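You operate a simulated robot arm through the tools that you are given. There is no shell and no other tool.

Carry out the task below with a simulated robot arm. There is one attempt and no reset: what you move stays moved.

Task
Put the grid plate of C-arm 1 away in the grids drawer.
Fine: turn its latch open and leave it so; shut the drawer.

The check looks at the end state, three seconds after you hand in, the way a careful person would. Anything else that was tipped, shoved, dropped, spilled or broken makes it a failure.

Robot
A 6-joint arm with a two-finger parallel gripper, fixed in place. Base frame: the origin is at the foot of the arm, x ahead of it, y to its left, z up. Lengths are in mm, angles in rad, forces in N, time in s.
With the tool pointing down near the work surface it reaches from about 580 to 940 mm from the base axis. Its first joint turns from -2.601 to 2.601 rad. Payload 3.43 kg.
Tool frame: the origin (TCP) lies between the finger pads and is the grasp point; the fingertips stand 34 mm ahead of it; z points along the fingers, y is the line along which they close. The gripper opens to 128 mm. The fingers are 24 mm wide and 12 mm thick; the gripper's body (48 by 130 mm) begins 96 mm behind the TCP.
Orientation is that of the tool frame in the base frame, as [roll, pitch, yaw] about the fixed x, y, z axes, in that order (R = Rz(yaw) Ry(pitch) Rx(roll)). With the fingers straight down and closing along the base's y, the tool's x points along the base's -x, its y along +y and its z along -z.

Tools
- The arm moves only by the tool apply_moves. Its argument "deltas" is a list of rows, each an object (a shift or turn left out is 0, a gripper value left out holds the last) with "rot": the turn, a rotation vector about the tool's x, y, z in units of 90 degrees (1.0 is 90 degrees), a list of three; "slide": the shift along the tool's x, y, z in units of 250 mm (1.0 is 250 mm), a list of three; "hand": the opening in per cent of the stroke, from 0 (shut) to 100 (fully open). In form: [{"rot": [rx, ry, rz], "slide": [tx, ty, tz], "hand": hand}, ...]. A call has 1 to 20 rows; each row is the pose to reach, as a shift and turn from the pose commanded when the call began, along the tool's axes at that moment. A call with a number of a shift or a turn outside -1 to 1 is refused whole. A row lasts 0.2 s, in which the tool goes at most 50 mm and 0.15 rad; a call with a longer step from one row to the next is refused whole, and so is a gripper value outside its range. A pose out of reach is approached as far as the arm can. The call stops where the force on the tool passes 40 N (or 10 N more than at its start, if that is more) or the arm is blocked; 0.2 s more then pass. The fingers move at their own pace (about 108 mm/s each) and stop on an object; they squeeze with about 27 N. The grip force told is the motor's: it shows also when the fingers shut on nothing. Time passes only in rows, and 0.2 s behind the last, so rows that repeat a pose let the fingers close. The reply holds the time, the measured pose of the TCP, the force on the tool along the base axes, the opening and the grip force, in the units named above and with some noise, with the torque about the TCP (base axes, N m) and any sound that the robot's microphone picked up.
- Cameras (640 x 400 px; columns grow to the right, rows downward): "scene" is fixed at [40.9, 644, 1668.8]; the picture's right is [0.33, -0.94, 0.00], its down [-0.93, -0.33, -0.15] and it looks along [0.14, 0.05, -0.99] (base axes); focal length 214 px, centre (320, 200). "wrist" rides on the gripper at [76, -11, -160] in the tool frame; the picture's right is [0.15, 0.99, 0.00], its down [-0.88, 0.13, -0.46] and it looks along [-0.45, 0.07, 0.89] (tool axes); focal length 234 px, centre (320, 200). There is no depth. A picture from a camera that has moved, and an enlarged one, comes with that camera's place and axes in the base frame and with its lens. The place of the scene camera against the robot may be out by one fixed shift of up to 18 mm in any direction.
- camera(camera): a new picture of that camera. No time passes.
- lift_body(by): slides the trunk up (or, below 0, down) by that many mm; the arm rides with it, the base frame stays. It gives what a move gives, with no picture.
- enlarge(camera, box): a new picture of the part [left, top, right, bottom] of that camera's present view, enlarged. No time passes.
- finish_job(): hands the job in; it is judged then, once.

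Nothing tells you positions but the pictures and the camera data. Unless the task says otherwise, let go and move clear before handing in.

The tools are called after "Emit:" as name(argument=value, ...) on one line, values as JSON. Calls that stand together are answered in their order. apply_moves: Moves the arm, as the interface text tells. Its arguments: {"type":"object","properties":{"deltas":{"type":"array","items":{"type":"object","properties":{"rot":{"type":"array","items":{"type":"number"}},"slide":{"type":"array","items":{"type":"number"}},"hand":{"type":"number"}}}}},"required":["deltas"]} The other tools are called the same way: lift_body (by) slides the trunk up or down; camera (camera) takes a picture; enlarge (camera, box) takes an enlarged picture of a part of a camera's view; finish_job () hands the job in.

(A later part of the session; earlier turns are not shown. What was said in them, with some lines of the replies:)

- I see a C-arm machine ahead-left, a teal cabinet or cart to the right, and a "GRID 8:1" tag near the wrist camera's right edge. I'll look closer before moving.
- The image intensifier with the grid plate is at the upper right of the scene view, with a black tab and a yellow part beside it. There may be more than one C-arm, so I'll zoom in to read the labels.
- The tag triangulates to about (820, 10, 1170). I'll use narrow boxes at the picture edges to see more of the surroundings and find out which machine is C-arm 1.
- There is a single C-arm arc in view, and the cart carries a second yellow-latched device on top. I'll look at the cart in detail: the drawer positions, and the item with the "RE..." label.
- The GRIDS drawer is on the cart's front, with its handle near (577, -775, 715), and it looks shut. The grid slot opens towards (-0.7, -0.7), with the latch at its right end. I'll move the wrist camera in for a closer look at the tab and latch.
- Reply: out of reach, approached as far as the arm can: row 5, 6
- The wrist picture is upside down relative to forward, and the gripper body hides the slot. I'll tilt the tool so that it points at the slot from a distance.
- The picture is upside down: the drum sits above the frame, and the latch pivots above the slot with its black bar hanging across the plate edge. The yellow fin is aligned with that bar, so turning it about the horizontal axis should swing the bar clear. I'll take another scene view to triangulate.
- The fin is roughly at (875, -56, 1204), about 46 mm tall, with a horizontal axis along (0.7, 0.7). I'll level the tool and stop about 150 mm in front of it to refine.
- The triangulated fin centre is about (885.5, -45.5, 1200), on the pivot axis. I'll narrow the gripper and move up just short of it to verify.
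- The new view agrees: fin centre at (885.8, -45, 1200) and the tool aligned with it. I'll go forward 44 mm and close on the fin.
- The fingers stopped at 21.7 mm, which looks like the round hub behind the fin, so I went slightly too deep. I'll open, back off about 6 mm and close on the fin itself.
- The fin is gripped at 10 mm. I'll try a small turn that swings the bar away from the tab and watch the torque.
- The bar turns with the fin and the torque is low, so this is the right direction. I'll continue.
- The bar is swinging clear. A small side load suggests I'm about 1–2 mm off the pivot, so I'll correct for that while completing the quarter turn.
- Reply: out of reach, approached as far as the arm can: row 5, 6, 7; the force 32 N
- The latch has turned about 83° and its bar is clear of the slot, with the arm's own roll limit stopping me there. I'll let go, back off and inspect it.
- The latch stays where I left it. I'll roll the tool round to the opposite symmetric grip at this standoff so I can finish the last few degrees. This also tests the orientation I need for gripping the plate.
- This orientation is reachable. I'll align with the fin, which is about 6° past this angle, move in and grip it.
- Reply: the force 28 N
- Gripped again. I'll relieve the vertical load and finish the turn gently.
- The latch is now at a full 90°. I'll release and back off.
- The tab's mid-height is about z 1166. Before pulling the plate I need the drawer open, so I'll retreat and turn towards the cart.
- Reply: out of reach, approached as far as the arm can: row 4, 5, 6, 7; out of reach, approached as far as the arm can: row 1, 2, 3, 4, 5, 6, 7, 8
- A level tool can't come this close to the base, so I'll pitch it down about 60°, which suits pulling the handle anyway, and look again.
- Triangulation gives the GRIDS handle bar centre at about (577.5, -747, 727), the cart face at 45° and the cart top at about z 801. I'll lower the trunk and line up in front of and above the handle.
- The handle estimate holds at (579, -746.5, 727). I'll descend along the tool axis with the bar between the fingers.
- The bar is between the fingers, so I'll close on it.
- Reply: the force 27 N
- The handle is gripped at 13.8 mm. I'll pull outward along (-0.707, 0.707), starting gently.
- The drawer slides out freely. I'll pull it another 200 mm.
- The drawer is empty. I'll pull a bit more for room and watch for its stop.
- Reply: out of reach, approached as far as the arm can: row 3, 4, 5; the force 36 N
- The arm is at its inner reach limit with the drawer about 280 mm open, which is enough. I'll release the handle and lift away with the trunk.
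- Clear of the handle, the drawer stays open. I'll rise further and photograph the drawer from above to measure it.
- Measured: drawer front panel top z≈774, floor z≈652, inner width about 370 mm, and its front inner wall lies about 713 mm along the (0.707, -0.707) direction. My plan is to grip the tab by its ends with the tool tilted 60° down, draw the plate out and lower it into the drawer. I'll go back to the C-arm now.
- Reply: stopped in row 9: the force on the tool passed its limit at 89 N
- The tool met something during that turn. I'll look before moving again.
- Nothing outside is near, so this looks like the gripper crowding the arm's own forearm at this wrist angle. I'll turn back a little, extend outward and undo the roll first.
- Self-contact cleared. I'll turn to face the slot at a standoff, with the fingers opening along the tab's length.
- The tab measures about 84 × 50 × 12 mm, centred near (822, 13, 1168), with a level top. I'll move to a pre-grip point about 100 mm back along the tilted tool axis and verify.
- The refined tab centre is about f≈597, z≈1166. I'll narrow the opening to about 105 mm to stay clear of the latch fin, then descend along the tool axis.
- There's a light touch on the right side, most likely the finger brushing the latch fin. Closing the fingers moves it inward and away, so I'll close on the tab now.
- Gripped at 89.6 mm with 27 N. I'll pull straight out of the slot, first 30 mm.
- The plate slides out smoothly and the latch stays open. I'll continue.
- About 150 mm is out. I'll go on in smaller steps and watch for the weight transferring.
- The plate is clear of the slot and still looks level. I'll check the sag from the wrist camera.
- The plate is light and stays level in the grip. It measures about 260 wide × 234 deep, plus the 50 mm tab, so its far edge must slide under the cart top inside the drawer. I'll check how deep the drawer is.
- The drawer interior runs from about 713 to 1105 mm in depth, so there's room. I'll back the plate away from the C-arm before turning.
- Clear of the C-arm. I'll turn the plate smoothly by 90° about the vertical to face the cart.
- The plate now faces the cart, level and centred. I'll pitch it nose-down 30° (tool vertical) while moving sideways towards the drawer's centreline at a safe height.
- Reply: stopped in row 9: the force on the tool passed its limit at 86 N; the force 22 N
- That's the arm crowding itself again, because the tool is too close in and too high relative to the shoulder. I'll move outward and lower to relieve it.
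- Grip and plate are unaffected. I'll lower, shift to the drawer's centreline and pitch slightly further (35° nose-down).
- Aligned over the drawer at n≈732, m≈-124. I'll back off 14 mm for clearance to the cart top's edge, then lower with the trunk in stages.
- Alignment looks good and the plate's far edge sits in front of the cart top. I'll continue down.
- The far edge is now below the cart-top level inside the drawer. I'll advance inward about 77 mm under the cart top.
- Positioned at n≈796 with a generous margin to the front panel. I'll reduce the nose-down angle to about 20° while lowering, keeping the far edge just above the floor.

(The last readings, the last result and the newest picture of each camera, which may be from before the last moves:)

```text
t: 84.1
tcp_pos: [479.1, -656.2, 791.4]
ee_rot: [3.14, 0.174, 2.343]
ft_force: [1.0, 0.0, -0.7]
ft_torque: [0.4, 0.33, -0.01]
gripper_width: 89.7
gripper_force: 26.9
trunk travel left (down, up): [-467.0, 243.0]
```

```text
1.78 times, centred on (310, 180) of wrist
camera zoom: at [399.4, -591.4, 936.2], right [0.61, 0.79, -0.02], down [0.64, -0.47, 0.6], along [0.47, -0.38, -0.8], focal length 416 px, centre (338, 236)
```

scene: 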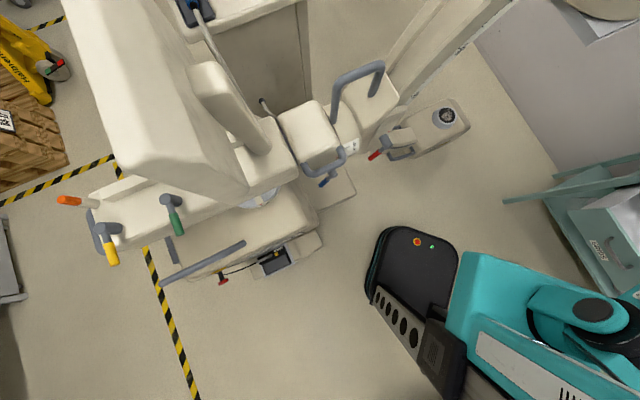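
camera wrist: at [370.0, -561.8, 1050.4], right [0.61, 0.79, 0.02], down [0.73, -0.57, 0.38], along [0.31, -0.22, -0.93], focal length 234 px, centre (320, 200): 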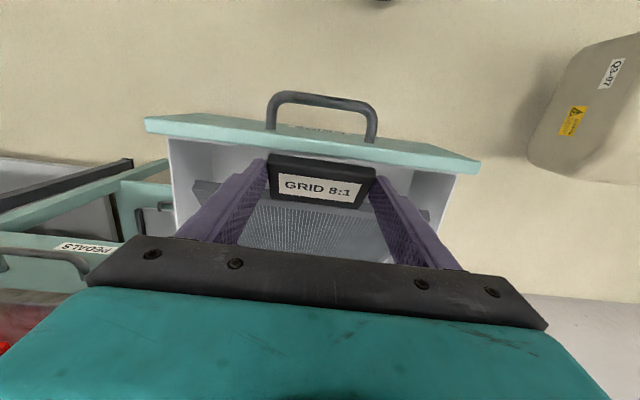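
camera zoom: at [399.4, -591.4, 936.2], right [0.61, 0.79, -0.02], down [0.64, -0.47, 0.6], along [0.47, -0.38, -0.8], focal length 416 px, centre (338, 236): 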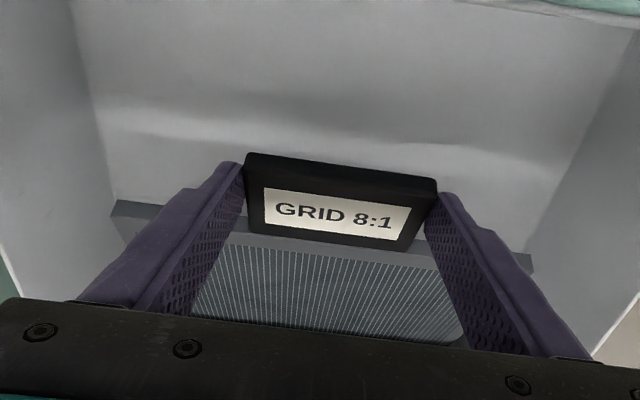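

I'll now lower straight down with the tool angle fixed, so the far edge touches the floor and the plate pivots flat in the grip.

Emit:
apply_moves(deltas=[{"slide": [0.007, 0, 0.04], "hand": 0}, {"slide": [0.014, 0, 0.08], "hand": 0}, {"slide": [0.021, 0, 0.12], "hand": 0}, {"slide": [0.028, 0, 0.158], "hand": 0}, {"slide": [0.028, 0, 0.158], "hand": 0}])

Emit:
enlarge(camera="wrist", box=[130, 80, 490, 280])

Emit:
enlarge(camera="scene", box=[638, 180, 640, 300])

```text
t: 85.3
tcp_pos: [478.7, -655.8, 751.0]
ee_rot: [3.141, 0.177, 2.341]
ft_force: [-1.7, 1.1, 1.6]
ft_torque: [-0.64, -0.56, -0.07]
gripper_width: 90.1
gripper_force: 27.1
trunk travel left (down, up): [-467.0, 243.0]
```

```text
1.78 times, centred on (310, 180) of wrist
camera zoom: at [398.9, -591.0, 897.0], right [0.61, 0.79, -0.02], down [0.64, -0.47, 0.6], along [0.47, -0.38, -0.8], focal length 416 px, centre (338, 236)
```

zoom: 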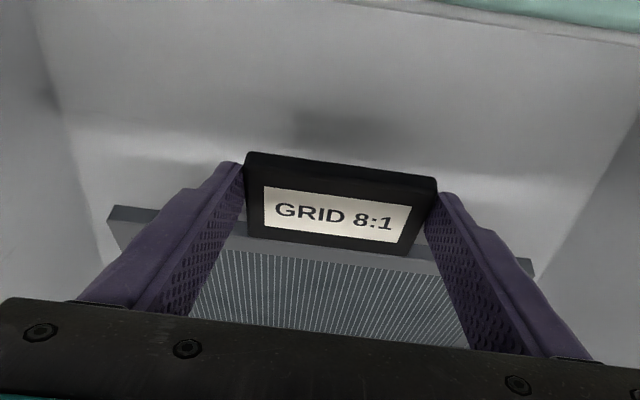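

```text
3.33 times, centred on (639, 240) of scene
camera zoom: at [40.9, 644.0, 1668.8], right [0.33, -0.94, 0.0], down [-0.93, -0.33, -0.15], along [0.14, 0.05, -0.99], focal length 715 px, centre (-743, 67)
```

zoom: 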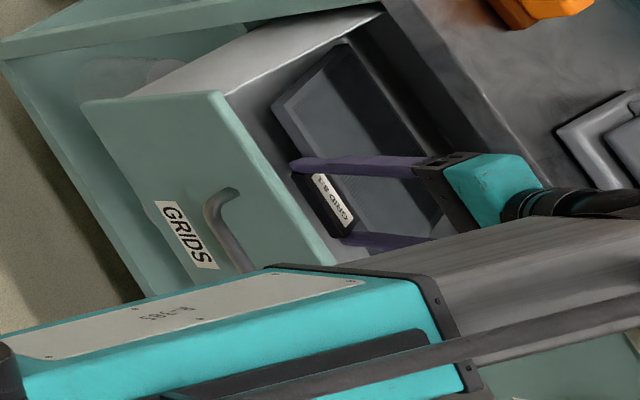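

The torque reversed, so the far edge is resting on the floor and the plate is pivoting as intended. I'll continue down.

Emit:
apply_moves(deltas=[{"slide": [0.007, 0, 0.04], "hand": 0}, {"slide": [0.014, 0, 0.08], "hand": 0}, {"slide": [0.021, 0, 0.12], "hand": 0}, {"slide": [0.028, 0, 0.158], "hand": 0}, {"slide": [0.028, 0, 0.158], "hand": 0}])

Emit:
enlarge(camera="wrist", box=[130, 80, 490, 280])

Emit:
enlarge(camera="scene", box=[638, 180, 640, 300])

```text
t: 86.5
tcp_pos: [478.0, -656.4, 711.3]
ee_rot: [3.14, 0.175, 2.342]
ft_force: [-1.7, 1.2, 1.1]
ft_torque: [-0.37, -0.4, 0.0]
gripper_width: 89.9
gripper_force: 26.6
trunk travel left (down, up): [-467.0, 243.0]
```

```text
1.78 times, centred on (310, 180) of wrist
camera zoom: at [398.9, -591.1, 856.0], right [0.61, 0.79, -0.02], down [0.64, -0.47, 0.6], along [0.47, -0.38, -0.8], focal length 416 px, centre (338, 236)
```

zoom: 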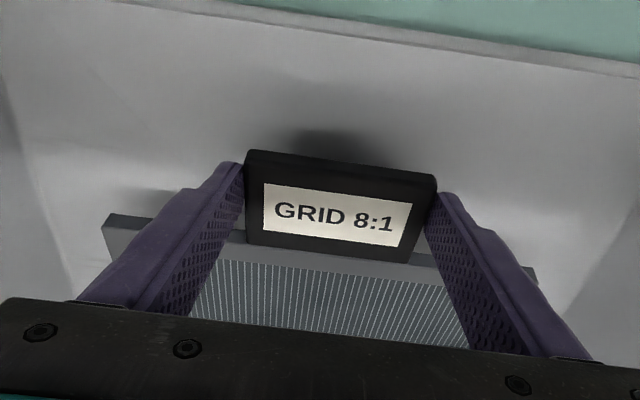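

```text
3.33 times, centred on (639, 240) of scene
camera zoom: at [40.9, 644.0, 1668.8], right [0.33, -0.94, 0.0], down [-0.93, -0.33, -0.15], along [0.14, 0.05, -0.99], focal length 715 px, centre (-743, 67)
```

zoom: 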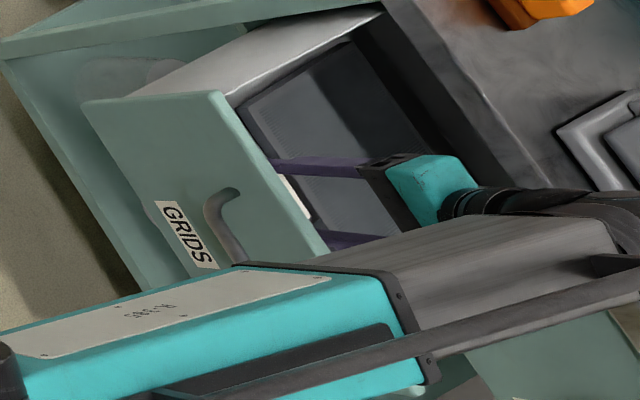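

Emit:
apply_moves(deltas=[{"slide": [0.004, 0, 0.02], "hand": 0}, {"slide": [0.007, 0, 0.04], "hand": 0}, {"slide": [0.01, 0, 0.056], "hand": 0}, {"slide": [0.01, 0, 0.056], "hand": 0}])

Emit:
enlarge(camera="wrist", box=[130, 80, 490, 280])

```text
t: 87.5
tcp_pos: [478.6, -657.0, 696.9]
ee_rot: [3.14, 0.175, 2.342]
ft_force: [0.3, 0.7, 0.5]
ft_torque: [-0.58, -0.41, 0.1]
gripper_width: 89.5
gripper_force: 26.7
trunk travel left (down, up): [-467.0, 243.0]
```

```text
1.78 times, centred on (310, 180) of wrist
camera zoom: at [398.6, -591.0, 842.2], right [0.61, 0.79, -0.02], down [0.64, -0.47, 0.6], along [0.47, -0.38, -0.8], focal length 416 px, centre (338, 236)
```

zoom: 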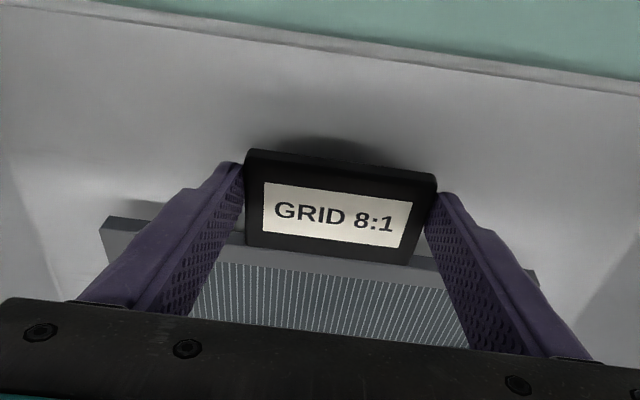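

Emit:
apply_moves(deltas=[{"slide": [0.002, 0, 0.01], "hand": 0}, {"slide": [0.004, 0, 0.02], "hand": 0}, {"slide": [0.004, 0, 0.024], "hand": 0}, {"slide": [0.004, 0, 0.024], "hand": 0}])

Emit:
enlarge(camera="wrist", box=[130, 80, 490, 280])

Emit:
enlarge(camera="scene", box=[638, 180, 640, 300])

```text
t: 88.5
tcp_pos: [478.8, -656.2, 692.0]
ee_rot: [3.14, 0.176, 2.342]
ft_force: [-1.7, 0.5, 1.0]
ft_torque: [-0.52, -0.52, -0.08]
gripper_width: 89.7
gripper_force: 27.2
trunk travel left (down, up): [-467.0, 243.0]
```

```text
1.78 times, centred on (310, 180) of wrist
camera zoom: at [399.0, -591.2, 836.5], right [0.61, 0.79, -0.02], down [0.64, -0.47, 0.6], along [0.47, -0.38, -0.8], focal length 416 px, centre (338, 236)
```

zoom: 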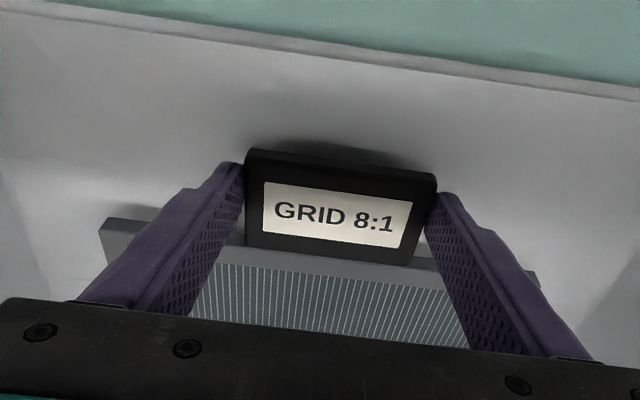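

```text
3.33 times, centred on (639, 240) of scene
camera zoom: at [40.9, 644.0, 1668.8], right [0.33, -0.94, 0.0], down [-0.93, -0.33, -0.15], along [0.14, 0.05, -0.99], focal length 715 px, centre (-743, 67)
```

zoom: 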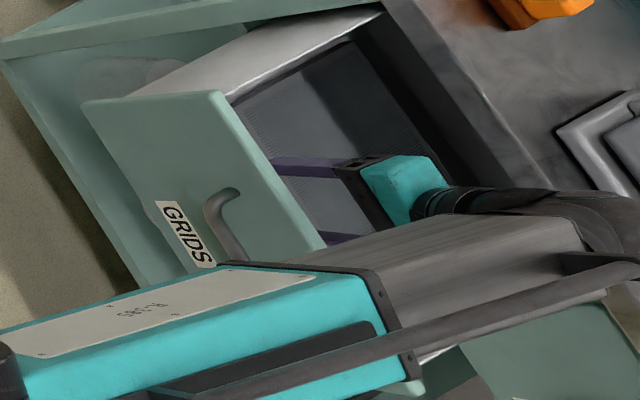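

Emit:
apply_moves(deltas=[{"slide": [0.001, 0, 0.006], "hand": 0}, {"slide": [0.002, 0, 0.012], "hand": 0}, {"slide": [0.003, 0, 0.018], "hand": 0}, {"slide": [0.003, 0, 0.018], "hand": 0}])

```text
t: 89.5
tcp_pos: [479.4, -657.2, 686.0]
ee_rot: [3.14, 0.178, 2.343]
ft_force: [-0.8, 0.7, 1.4]
ft_torque: [-0.65, -0.55, -0.02]
gripper_width: 89.8
gripper_force: 27.7
trunk travel left (down, up): [-467.0, 243.0]
```

Emit:
apply_moves(deltas=[{"slide": [0.002, 0, 0.008], "hand": 0}, {"slide": [0.003, 0, 0.016], "hand": 0}, {"slide": [0.003, 0, 0.016], "hand": 0}])

Emit:
enlarge(camera="wrist", box=[130, 80, 490, 280])

```text
t: 90.3
tcp_pos: [478.6, -654.9, 681.7]
ee_rot: [3.14, 0.176, 2.341]
ft_force: [-0.8, 1.0, 1.1]
ft_torque: [-0.53, -0.66, 0.05]
gripper_width: 89.7
gripper_force: 27.2
trunk travel left (down, up): [-467.0, 243.0]
```

```text
1.78 times, centred on (310, 180) of wrist
camera zoom: at [398.9, -591.1, 827.9], right [0.61, 0.79, -0.02], down [0.64, -0.47, 0.6], along [0.47, -0.38, -0.8], focal length 416 px, centre (338, 236)
```

zoom: 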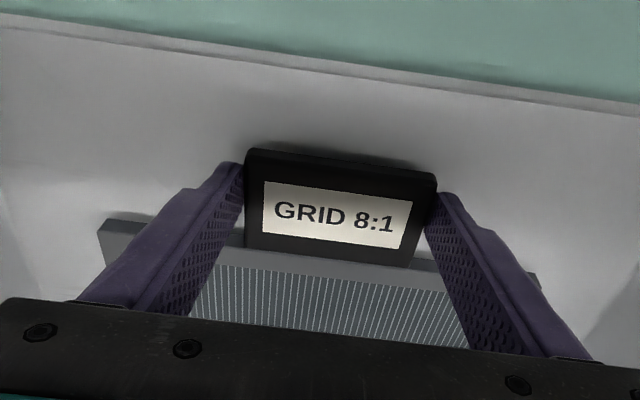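

Emit:
apply_moves(deltas=[{"slide": [0.001, 0, 0.008], "hand": 0}, {"slide": [0.002, 0, 0.016], "hand": 0}, {"slide": [0.004, 0, 0.024], "hand": 0}, {"slide": [0.004, 0, 0.024], "hand": 0}])

Emit:
enlarge(camera="wrist", box=[130, 80, 490, 280])

```text
t: 91.3
tcp_pos: [478.1, -656.3, 676.5]
ee_rot: [3.14, 0.174, 2.342]
ft_force: [-0.3, 0.0, 1.1]
ft_torque: [-0.61, -0.52, -0.06]
gripper_width: 89.7
gripper_force: 27.1
trunk travel left (down, up): [-467.0, 243.0]
```

```text
1.78 times, centred on (310, 180) of wrist
camera zoom: at [398.8, -590.9, 821.3], right [0.61, 0.79, -0.02], down [0.64, -0.47, 0.6], along [0.47, -0.38, -0.8], focal length 416 px, centre (338, 236)
```

zoom: 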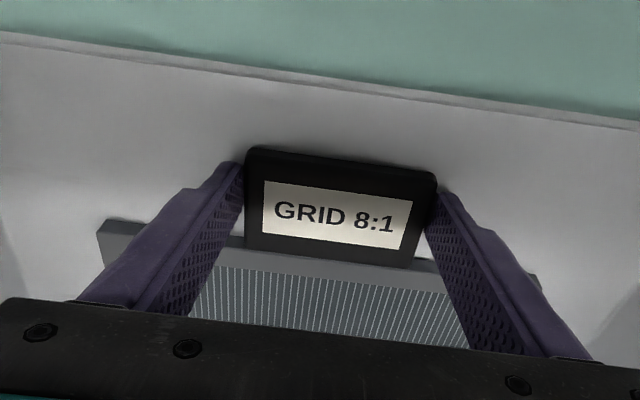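

Emit:
apply_moves(deltas=[{"slide": [0.001, 0, 0.006], "hand": 0}, {"slide": [0.002, 0, 0.012], "hand": 0}, {"slide": [0.003, 0, 0.018], "hand": 0}, {"slide": [0.003, 0, 0.018], "hand": 0}])

Emit:
enlarge(camera="wrist", box=[230, 120, 410, 220])

```text
t: 92.3
tcp_pos: [479.0, -655.1, 673.1]
ee_rot: [3.138, 0.179, 2.342]
ft_force: [-0.6, -1.5, 19.4]
ft_torque: [0.23, 0.72, -0.2]
gripper_width: 89.7
gripper_force: 27.2
trunk travel left (down, up): [-467.0, 243.0]
```

```text
3.56 times, centred on (320, 170) of wrist
camera zoom: at [398.7, -590.4, 818.8], right [0.61, 0.79, -0.02], down [0.64, -0.47, 0.6], along [0.47, -0.38, -0.8], focal length 833 px, centre (320, 307)
```

zoom: 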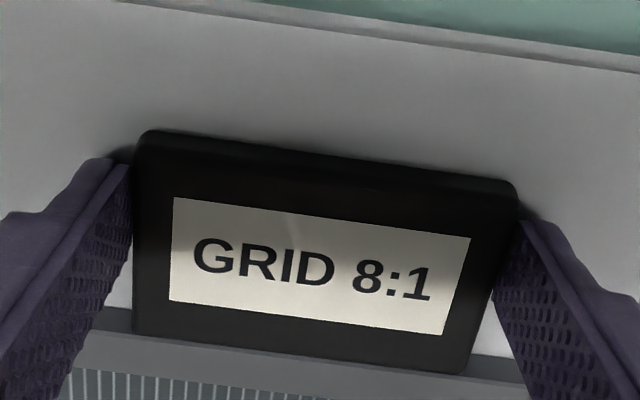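

The plate has touched the floor (19 N upward). I'll ease off slightly, release and lift straight out.

Emit:
apply_moves(deltas=[{"slide": [-0.001, 0, -0.006], "hand": 0}, {"slide": [-0.001, 0, -0.006], "hand": 88}, {"slide": [-0.001, 0, -0.006], "hand": 88}, {"slide": [-0.001, 0, -0.006], "hand": 88}])

Emit:
enlarge(camera="wrist", box=[130, 80, 490, 280])

```text
t: 93.3
tcp_pos: [479.2, -656.0, 674.0]
ee_rot: [3.139, 0.174, 2.343]
ft_force: [2.6, 3.7, 9.6]
ft_torque: [-0.23, 0.38, -0.07]
gripper_width: 110.5
gripper_force: 0.0
trunk travel left (down, up): [-467.0, 243.0]
```

```text
1.78 times, centred on (310, 180) of wrist
camera zoom: at [398.9, -590.3, 819.1], right [0.61, 0.79, -0.02], down [0.64, -0.47, 0.6], along [0.47, -0.38, -0.8], focal length 416 px, centre (338, 236)
```

zoom: 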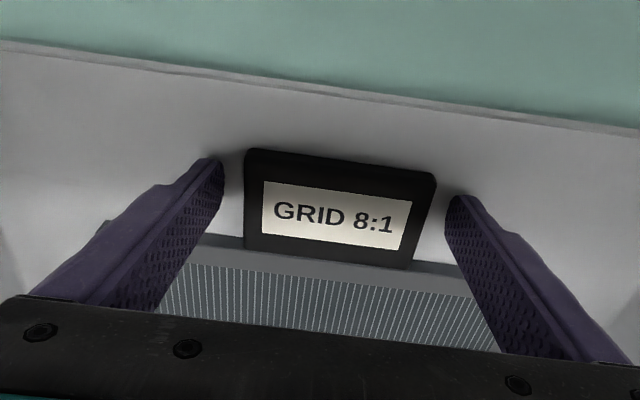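

Released cleanly, with the plate lying in place. I'll lift out.

Emit:
apply_moves(deltas=[{"slide": [-0.014, 0, -0.08], "hand": 88}, {"slide": [-0.035, 0, -0.2], "hand": 88}, {"slide": [-0.066, 0, -0.38], "hand": 88}, {"slide": [-0.1, 0, -0.57], "hand": 88}, {"slide": [-0.132, 0, -0.75], "hand": 88}, {"slide": [-0.155, 0, -0.88], "hand": 88}, {"slide": [-0.155, 0, -0.88], "hand": 88}])

Emit:
camera(camera="wrist")

Emit:
enlarge(camera="scene", box=[638, 180, 640, 300])

```text
t: 94.9
tcp_pos: [478.1, -655.7, 897.1]
ee_rot: [3.141, 0.175, 2.342]
ft_force: [0.9, -0.8, 0.2]
ft_torque: [0.0, -0.02, 0.02]
gripper_width: 112.8
gripper_force: 0.0
trunk travel left (down, up): [-467.0, 243.0]
```

```text
taken
camera wrist: at [398.7, -591.0, 1042.4], right [0.61, 0.79, -0.02], down [0.64, -0.47, 0.6], along [0.47, -0.38, -0.8], focal length 234 px, centre (320, 200)
```

wrist: 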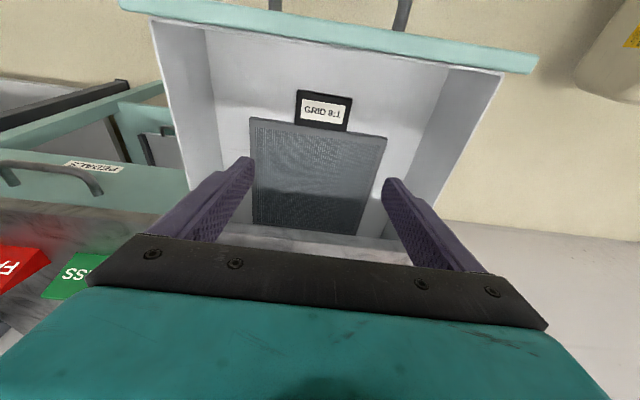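

```text
3.33 times, centred on (639, 240) of scene
camera zoom: at [40.9, 644.0, 1668.8], right [0.33, -0.94, 0.0], down [-0.93, -0.33, -0.15], along [0.14, 0.05, -0.99], focal length 715 px, centre (-743, 67)
```

zoom: 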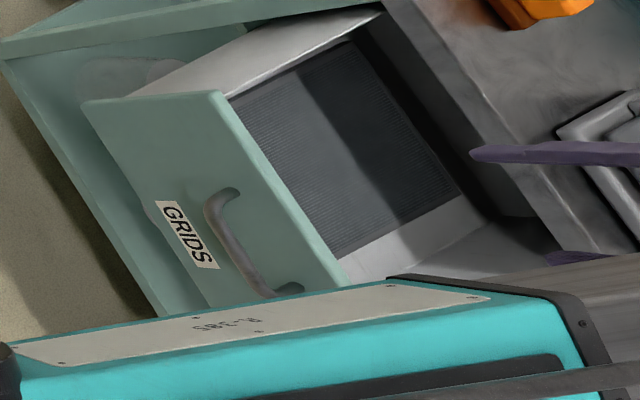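

The plate lies flat and square in the drawer. Next I'll shut it by pushing its front panel with closed fingers. I'll raise the trunk and lower the arm by the same amount to get a roomier arm posture for working close in.

Emit:
lift_body(by=150)

Emit:
apply_moves(deltas=[{"slide": [0.02, 0, 0.11], "hand": 0}, {"slide": [0.04, 0, 0.23], "hand": 0}, {"slide": [0.062, 0, 0.35], "hand": 0}, {"slide": [0.083, 0, 0.47], "hand": 0}, {"slide": [0.1, 0, 0.57], "hand": 0}, {"slide": [0.1, 0, 0.57], "hand": 0}])

Emit:
enlarge(camera="wrist", box=[130, 0, 490, 240])

```text
t: 96.7
tcp_pos: [478.1, -656.0, 1046.0]
ee_rot: [3.139, 0.175, 2.342]
ft_force: [0.4, 0.1, 0.1]
ft_torque: [0.0, -0.02, -0.02]
gripper_width: 112.5
gripper_force: 0.1
trunk travel left (down, up): [-617.0, 93.0]
```

```text
t: 98.1
tcp_pos: [479.3, -655.5, 900.8]
ee_rot: [3.14, 0.176, 2.342]
ft_force: [-0.6, 0.3, -0.4]
ft_torque: [-0.01, 0.0, 0.0]
gripper_width: 0.1
gripper_force: 27.3
trunk travel left (down, up): [-617.0, 93.0]
```

```text
1.67 times, centred on (310, 120) of wrist
camera zoom: at [398.9, -591.4, 1046.4], right [0.61, 0.79, -0.02], down [0.64, -0.47, 0.6], along [0.47, -0.38, -0.8], focal length 390 px, centre (337, 333)
```

zoom: 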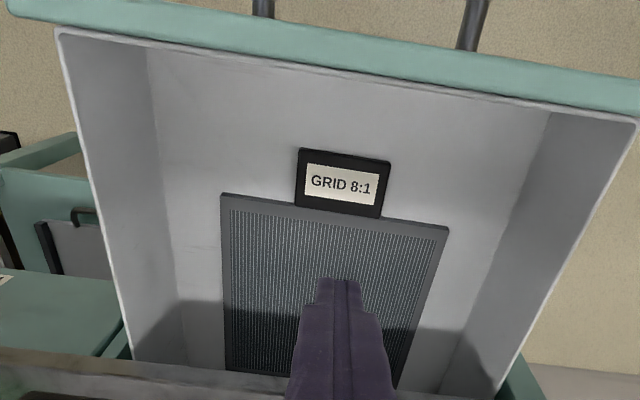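

Emit:
apply_moves(deltas=[{"slide": [0.1, 0, -0.018], "hand": 0}, {"slide": [0.2, 0, -0.035], "hand": 0}, {"slide": [0.3, 0, -0.053], "hand": 0}, {"slide": [0.4, 0, -0.07], "hand": 0}, {"slide": [0.5, 0, -0.088], "hand": 0}, {"slide": [0.58, 0, -0.102], "hand": 0}, {"slide": [0.58, 0, -0.102], "hand": 0}])

Emit:
camera(camera="wrist")

Emit:
enlarge(camera="scene", box=[638, 180, 640, 300])

```text
t: 99.7
tcp_pos: [375.7, -551.3, 900.6]
ee_rot: [3.14, 0.175, 2.342]
ft_force: [0.1, 0.5, -0.1]
ft_torque: [0.0, -0.01, 0.01]
gripper_width: 0.0
gripper_force: 27.2
trunk travel left (down, up): [-617.0, 93.0]
```

```text
taken
camera wrist: at [296.2, -486.1, 1046.8], right [0.61, 0.79, -0.02], down [0.64, -0.47, 0.6], along [0.47, -0.38, -0.8], focal length 234 px, centre (320, 200)
```

wrist: 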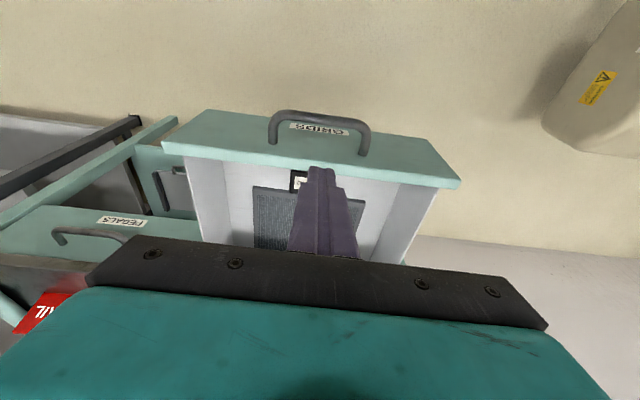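

```text
3.33 times, centred on (639, 240) of scene
camera zoom: at [40.9, 644.0, 1668.8], right [0.33, -0.94, 0.0], down [-0.93, -0.33, -0.15], along [0.14, 0.05, -0.99], focal length 715 px, centre (-743, 67)
```

zoom: 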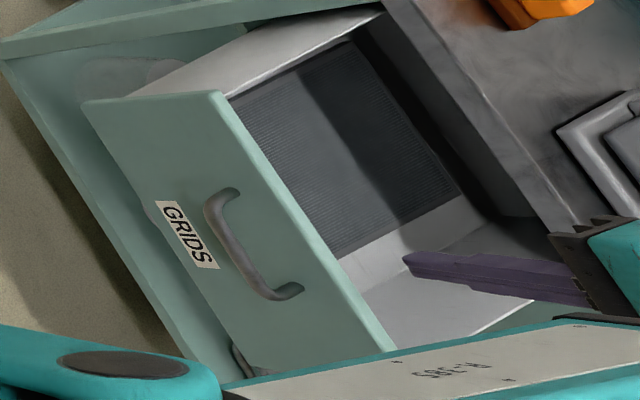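

The finger is at n≈655, between the handle bar and the panel but above the bar's height. I'll lower until the fingertips are level with the upper strip of the panel.

Emit:
apply_moves(deltas=[{"slide": [0.02, 0, 0.11], "hand": 0}, {"slide": [0.04, 0, 0.22], "hand": 0}, {"slide": [0.06, 0, 0.34], "hand": 0}, {"slide": [0.073, 0, 0.417], "hand": 0}, {"slide": [0.0785, 0, 0.447], "hand": 0}, {"slide": [0.0785, 0, 0.447], "hand": 0}])

Emit:
camera(camera="wrist")

Emit:
enlarge(camera="scene", box=[638, 180, 640, 300])

```text
t: 101.1
tcp_pos: [376.3, -551.6, 788.5]
ee_rot: [3.139, 0.174, 2.343]
ft_force: [-0.7, 0.1, 0.6]
ft_torque: [0.01, 0.0, -0.04]
gripper_width: 0.2
gripper_force: 27.1
trunk travel left (down, up): [-617.0, 93.0]
```

```text
taken
camera wrist: at [296.9, -486.1, 933.6], right [0.61, 0.79, -0.02], down [0.64, -0.47, 0.6], along [0.47, -0.38, -0.8], focal length 234 px, centre (320, 200)
```

wrist: 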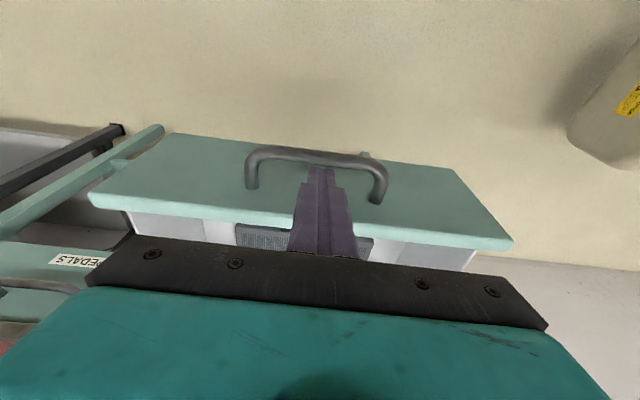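

```text
3.33 times, centred on (639, 240) of scene
camera zoom: at [40.9, 644.0, 1668.8], right [0.33, -0.94, 0.0], down [-0.93, -0.33, -0.15], along [0.14, 0.05, -0.99], focal length 715 px, centre (-743, 67)
```

zoom: 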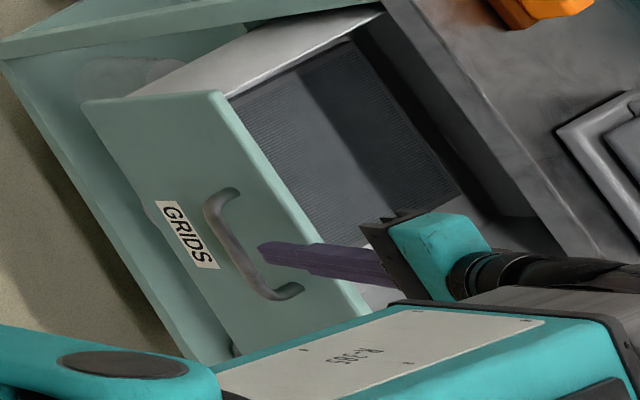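

The fingertips are just in front of the panel's upper strip. I'll push it inward smoothly.

Emit:
apply_moves(deltas=[{"slide": [-0.03, 0, 0.005], "hand": 0}, {"slide": [-0.06, 0, 0.011], "hand": 0}, {"slide": [-0.09, 0, 0.016], "hand": 0}, {"slide": [-0.12, 0, 0.021], "hand": 0}, {"slide": [-0.16, 0, 0.028], "hand": 0}, {"slide": [-0.2, 0, 0.035], "hand": 0}, {"slide": [-0.25, 0, 0.044], "hand": 0}, {"slide": [-0.3, 0, 0.053], "hand": 0}, {"slide": [-0.35, 0, 0.062], "hand": 0}, {"slide": [-0.4, 0, 0.07], "hand": 0}, {"slide": [-0.45, 0, 0.079], "hand": 0}, {"slide": [-0.5, 0, 0.088], "hand": 0}, {"slide": [-0.55, 0, 0.097], "hand": 0}, {"slide": [-0.6, 0, 0.106], "hand": 0}, {"slide": [-0.65, 0, 0.115], "hand": 0}, {"slide": [-0.7, 0, 0.124], "hand": 0}, {"slide": [-0.74, 0, 0.131], "hand": 0}, {"slide": [-0.77, 0, 0.136], "hand": 0}, {"slide": [-0.77, 0, 0.136], "hand": 0}])

Emit:
camera(camera="wrist")

Emit:
enlarge(camera="scene", box=[638, 180, 640, 300])

```text
t: 105.1
tcp_pos: [512.2, -690.5, 787.8]
ee_rot: [3.14, 0.175, 2.34]
ft_force: [-0.1, 1.3, -0.2]
ft_torque: [-0.05, 0.0, 0.01]
gripper_width: 0.2
gripper_force: 26.7
trunk travel left (down, up): [-617.0, 93.0]
```

```text
taken
camera wrist: at [433.2, -625.3, 933.8], right [0.61, 0.79, -0.02], down [0.64, -0.47, 0.6], along [0.47, -0.38, -0.8], focal length 234 px, centre (320, 200)
```

wrist: 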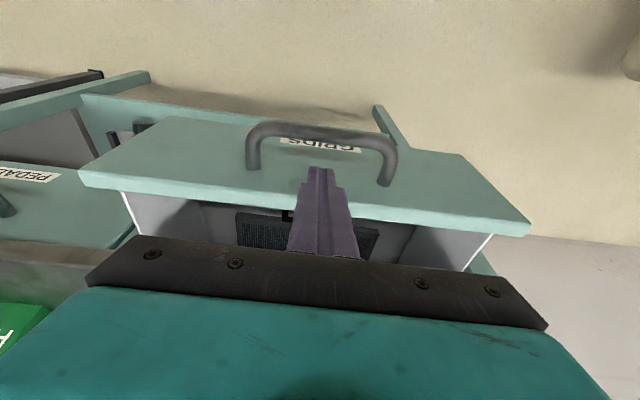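

```text
3.33 times, centred on (639, 240) of scene
camera zoom: at [40.9, 644.0, 1668.8], right [0.33, -0.94, 0.0], down [-0.93, -0.33, -0.15], along [0.14, 0.05, -0.99], focal length 715 px, centre (-743, 67)
```

zoom: 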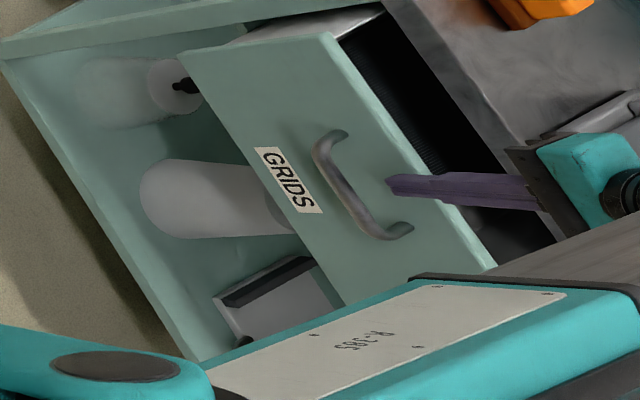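

The drawer has moved smoothly about 175 mm. I'll push another 78 mm with this contact, stopping short of the cart top's overhang.

Emit:
apply_moves(deltas=[{"slide": [-0.03, 0, 0.005], "hand": 0}, {"slide": [-0.07, 0, 0.012], "hand": 0}, {"slide": [-0.11, 0, 0.02], "hand": 0}, {"slide": [-0.15, 0, 0.027], "hand": 0}, {"slide": [-0.19, 0, 0.034], "hand": 0}, {"slide": [-0.23, 0, 0.041], "hand": 0}, {"slide": [-0.27, 0, 0.048], "hand": 0}, {"slide": [-0.307, 0, 0.054], "hand": 0}, {"slide": [-0.307, 0, 0.054], "hand": 0}])

Emit:
camera(camera="wrist")

Emit:
enlarge(camera="scene", box=[638, 180, 640, 300])

```text
t: 107.1
tcp_pos: [565.8, -746.8, 787.8]
ee_rot: [3.14, 0.176, 2.341]
ft_force: [0.4, 0.1, -0.8]
ft_torque: [0.03, -0.05, 0.0]
gripper_width: 0.0
gripper_force: 27.0
trunk travel left (down, up): [-617.0, 93.0]
```

```text
taken
camera wrist: at [487.3, -681.4, 933.2], right [0.61, 0.79, -0.02], down [0.64, -0.47, 0.6], along [0.47, -0.38, -0.8], focal length 234 px, centre (320, 200)
```

wrist: 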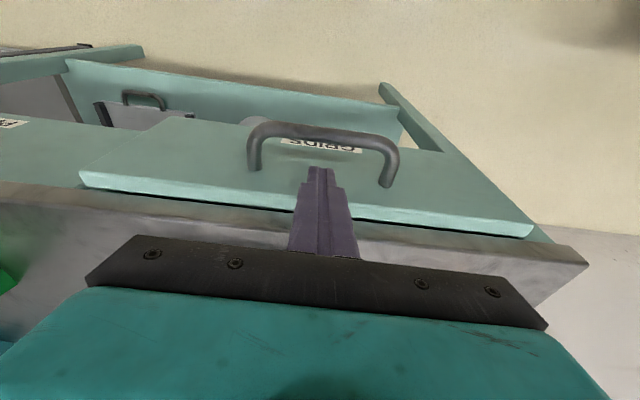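

```text
3.33 times, centred on (639, 240) of scene
camera zoom: at [40.9, 644.0, 1668.8], right [0.33, -0.94, 0.0], down [-0.93, -0.33, -0.15], along [0.14, 0.05, -0.99], focal length 715 px, centre (-743, 67)
```

zoom: 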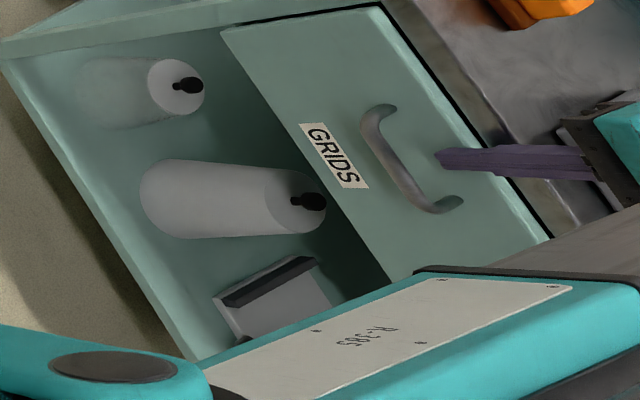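

The panel is within about 30 mm of shut. I'll reposition the fingers in front of the handle bar to finish the push without touching the cart top.

Emit:
apply_moves(deltas=[{"slide": [0.02, 0, -0.0035], "hand": 0}, {"slide": [-0.008, 0, -0.161], "hand": 0}, {"slide": [0.12, 0, -0.184], "hand": 0}, {"slide": [0.248, 0, -0.206], "hand": 0}, {"slide": [0.248, 0, -0.206], "hand": 0}])

Emit:
camera(camera="wrist")

```text
t: 108.3
tcp_pos: [517.5, -696.2, 828.4]
ee_rot: [3.14, 0.174, 2.342]
ft_force: [-0.8, 0.5, 0.2]
ft_torque: [0.01, 0.02, 0.01]
gripper_width: 0.0
gripper_force: 26.6
trunk travel left (down, up): [-617.0, 93.0]
```

```text
taken
camera wrist: at [437.8, -630.4, 973.8], right [0.61, 0.79, -0.02], down [0.64, -0.47, 0.6], along [0.47, -0.38, -0.8], focal length 234 px, centre (320, 200)
```

wrist: 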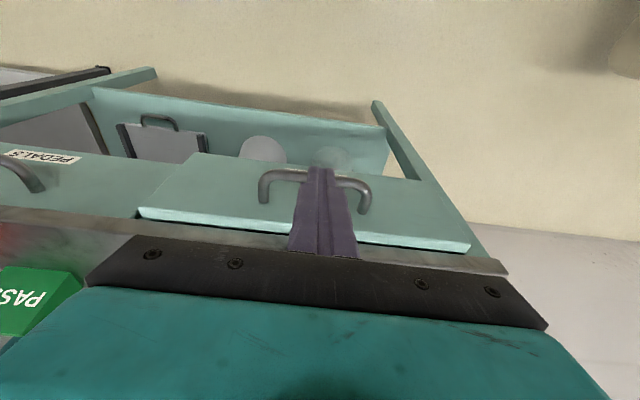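

Emit:
apply_moves(deltas=[{"slide": [0.014, 0, 0.08], "hand": 0}, {"slide": [0.028, 0, 0.16], "hand": 0}, {"slide": [0.042, 0, 0.24], "hand": 0}, {"slide": [0.056, 0, 0.315], "hand": 0}, {"slide": [0.056, 0, 0.315], "hand": 0}])

Emit:
camera(camera="wrist")

Emit:
enlarge(camera="scene", box=[638, 180, 640, 300])

```text
t: 109.5
tcp_pos: [517.5, -696.6, 747.2]
ee_rot: [3.139, 0.173, 2.343]
ft_force: [-0.1, 0.0, 1.4]
ft_torque: [0.0, -0.01, -0.02]
gripper_width: 0.0
gripper_force: 27.5
trunk travel left (down, up): [-617.0, 93.0]
```

```text
taken
camera wrist: at [438.4, -631.0, 893.2], right [0.61, 0.79, -0.02], down [0.64, -0.47, 0.6], along [0.47, -0.38, -0.8], focal length 234 px, centre (320, 200)
```

wrist: 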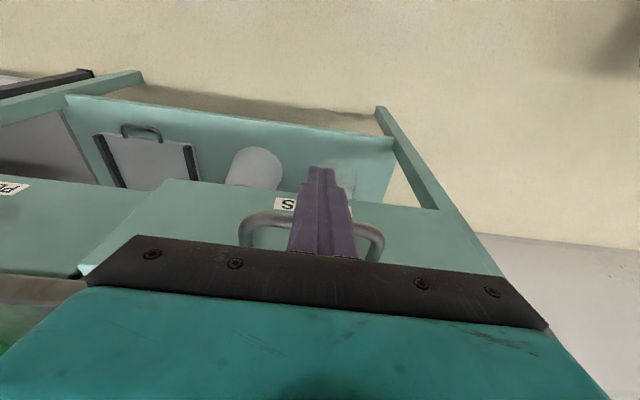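

```text
3.33 times, centred on (639, 240) of scene
camera zoom: at [40.9, 644.0, 1668.8], right [0.33, -0.94, 0.0], down [-0.93, -0.33, -0.15], along [0.14, 0.05, -0.99], focal length 715 px, centre (-743, 67)
```

zoom: 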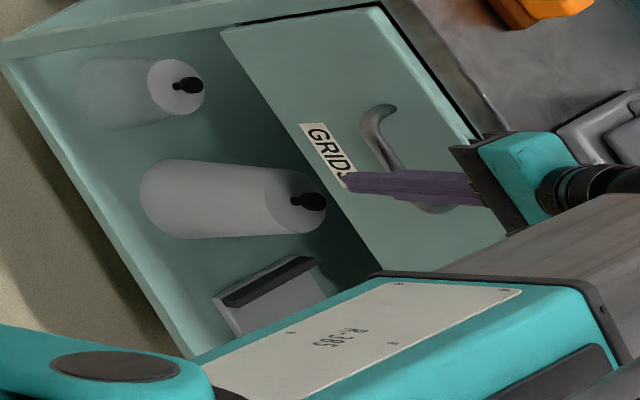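

The fingers are in front of the bar. I'll push in small steps until the drawer seats.

Emit:
apply_moves(deltas=[{"slide": [-0.03, 0, 0.005], "hand": 0}, {"slide": [-0.06, 0, 0.0106], "hand": 0}, {"slide": [-0.09, 0, 0.0159], "hand": 0}, {"slide": [-0.11, 0, 0.0194], "hand": 0}, {"slide": [-0.13, 0, 0.023], "hand": 0}, {"slide": [-0.15, 0, 0.0265], "hand": 0}, {"slide": [-0.17, 0, 0.03], "hand": 0}, {"slide": [-0.18, 0, 0.0318], "hand": 0}, {"slide": [-0.19, 0, 0.0336], "hand": 0}, {"slide": [-0.2, 0, 0.0353], "hand": 0}, {"slide": [-0.21, 0, 0.037], "hand": 0}, {"slide": [-0.22, 0, 0.0389], "hand": 0}, {"slide": [-0.23, 0, 0.0406], "hand": 0}, {"slide": [-0.24, 0, 0.0424], "hand": 0}])

Emit:
enlarge(camera="scene", box=[638, 180, 640, 300])

Emit:
camera(camera="wrist")

```text
t: 112.4
tcp_pos: [554.6, -733.1, 745.7]
ee_rot: [3.137, 0.153, 2.34]
ft_force: [-4.7, 3.5, -1.2]
ft_torque: [0.09, 0.03, 0.0]
gripper_width: 0.0
gripper_force: 27.0
trunk travel left (down, up): [-617.0, 93.0]
stopped in row 14: the force on the tool passed its limit at 42 N (the readings are from after the stop); the commanded pose is now the measured one
```

```text
3.33 times, centred on (639, 240) of scene
camera zoom: at [40.9, 644.0, 1668.8], right [0.33, -0.94, 0.0], down [-0.93, -0.33, -0.15], along [0.14, 0.05, -0.99], focal length 715 px, centre (-743, 67)
```

zoom: 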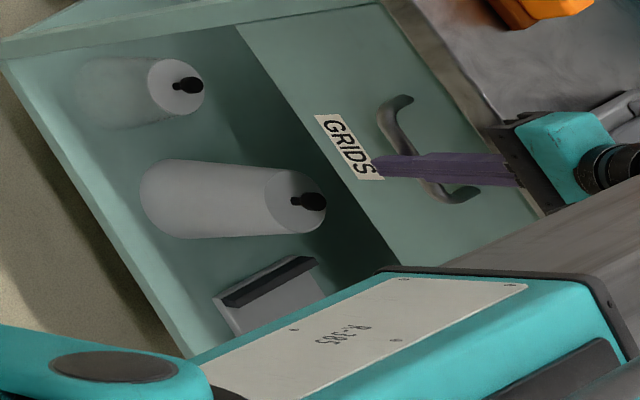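

```text
taken
camera wrist: at [476.6, -670.9, 893.0], right [0.61, 0.79, -0.02], down [0.65, -0.48, 0.59], along [0.46, -0.37, -0.81], focal length 234 px, centre (320, 200)
```

wrist: 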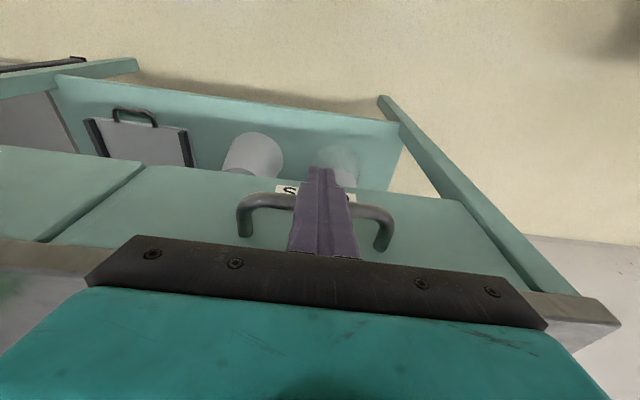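

The push stopped firmly at the seat. I'll retreat and compare the drawer with its original shut position.

Emit:
apply_moves(deltas=[{"slide": [0.06, 0, -0.01], "hand": 0}, {"slide": [0.12, 0, -0.02], "hand": 0}, {"slide": [0.12, 0, -0.2], "hand": 0}, {"slide": [0.12, 0, -0.4], "hand": 0}, {"slide": [0.2, 0, -0.55], "hand": 0}, {"slide": [0.3, 0, -0.7], "hand": 0}, {"slide": [0.3, 0, -0.7], "hand": 0}])

Emit:
enlarge(camera="scene", box=[630, 200, 640, 300])

Emit:
camera(camera="wrist")

```text
t: 114.0
tcp_pos: [484.7, -662.4, 906.5]
ee_rot: [3.138, 0.158, 2.343]
ft_force: [-0.1, -0.2, -0.2]
ft_torque: [-0.01, 0.02, 0.0]
gripper_width: 0.0
gripper_force: 27.2
trunk travel left (down, up): [-617.0, 93.0]
```

```text
4.00 times, centred on (635, 250) of scene
camera zoom: at [40.9, 644.0, 1668.8], right [0.33, -0.94, 0.0], down [-0.93, -0.33, -0.15], along [0.14, 0.05, -0.99], focal length 858 px, centre (-940, 0)
```

zoom: 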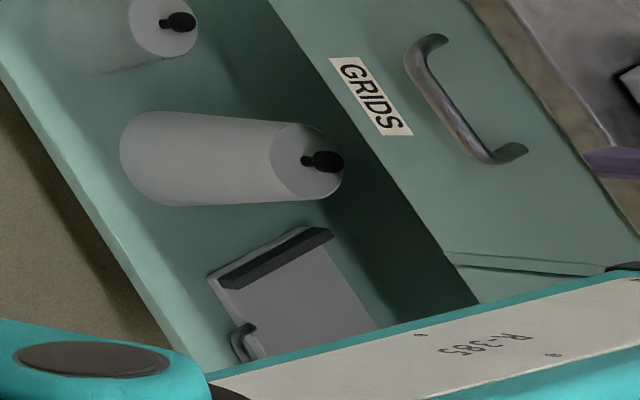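

```text
taken
camera wrist: at [407.0, -598.9, 1054.5], right [0.61, 0.79, -0.02], down [0.65, -0.48, 0.59], along [0.46, -0.37, -0.81], focal length 234 px, centre (320, 200)
```

wrist: 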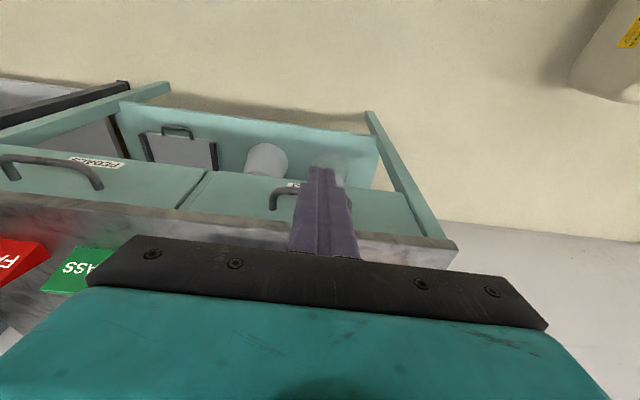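

The drawer matches its original shut position exactly. A last look at the latch and the surroundings.

Emit:
enlarge(camera="scene", box=[636, 0, 640, 40])

Emit:
enlarge(camera="scene", box=[630, 0, 640, 200])

Emit:
camera(camera="scene")

```text
10.00 times, centred on (638, 20) of scene
camera zoom: at [40.9, 644.0, 1668.8], right [0.33, -0.94, 0.0], down [-0.93, -0.33, -0.15], along [0.14, 0.05, -0.99], focal length 2145 px, centre (-2860, 2000)
```

zoom: 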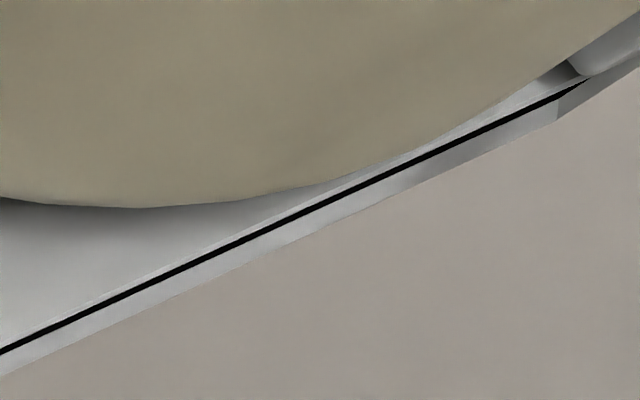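

```text
2.00 times, centred on (635, 100) of scene
camera zoom: at [40.9, 644.0, 1668.8], right [0.33, -0.94, 0.0], down [-0.93, -0.33, -0.15], along [0.14, 0.05, -0.99], focal length 429 px, centre (-310, 400)
```

zoom: 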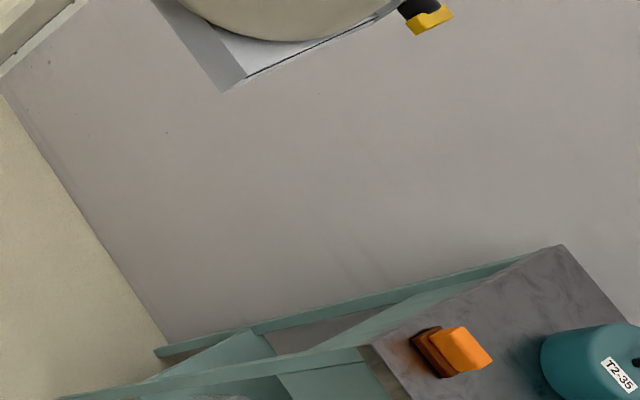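

```text
taken
```

scene: 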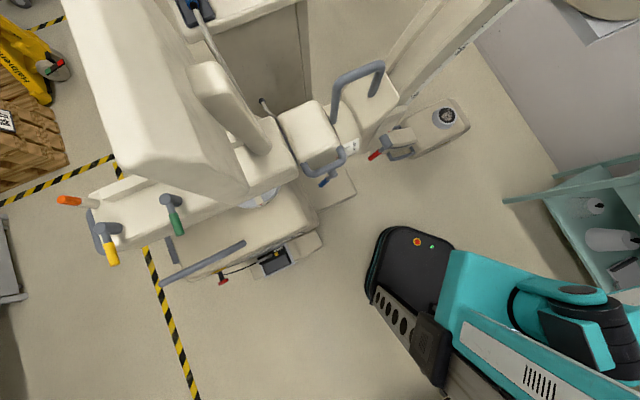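

The slot is empty, the latch lies in its open position, the drawer is shut with the grid plate inside, nothing else I can see has moved, and the arm is clear. I'm handing in now.

Emit:
finish_job()

```text
The job is handed in.
```

The grid plate from C-arm 1 is lying flat in the grids drawer, and the drawer is shut. I turned the latch open by about 90° and left it that way. The drawer front lines up with its original closed position in the scene picture.

- **Self-contact:** the gripper pressed against the robot's own arm twice while it was turning, at 86 N and 89 N, and each move stopped on its own. The plate was in the grip the second time and stayed in place.
- **Latch brush:** one finger lightly touched the latch as I closed on the plate's tab. The latch still looked open in the last picture.
- **Which C-arm:** I saw no label naming C-arm 1. I took it to be the only C-arm in view with a grid plate, tagged "GRID 8:1".

In the final pictures nothing else looked moved, and the arm was clear of everything when I handed in.
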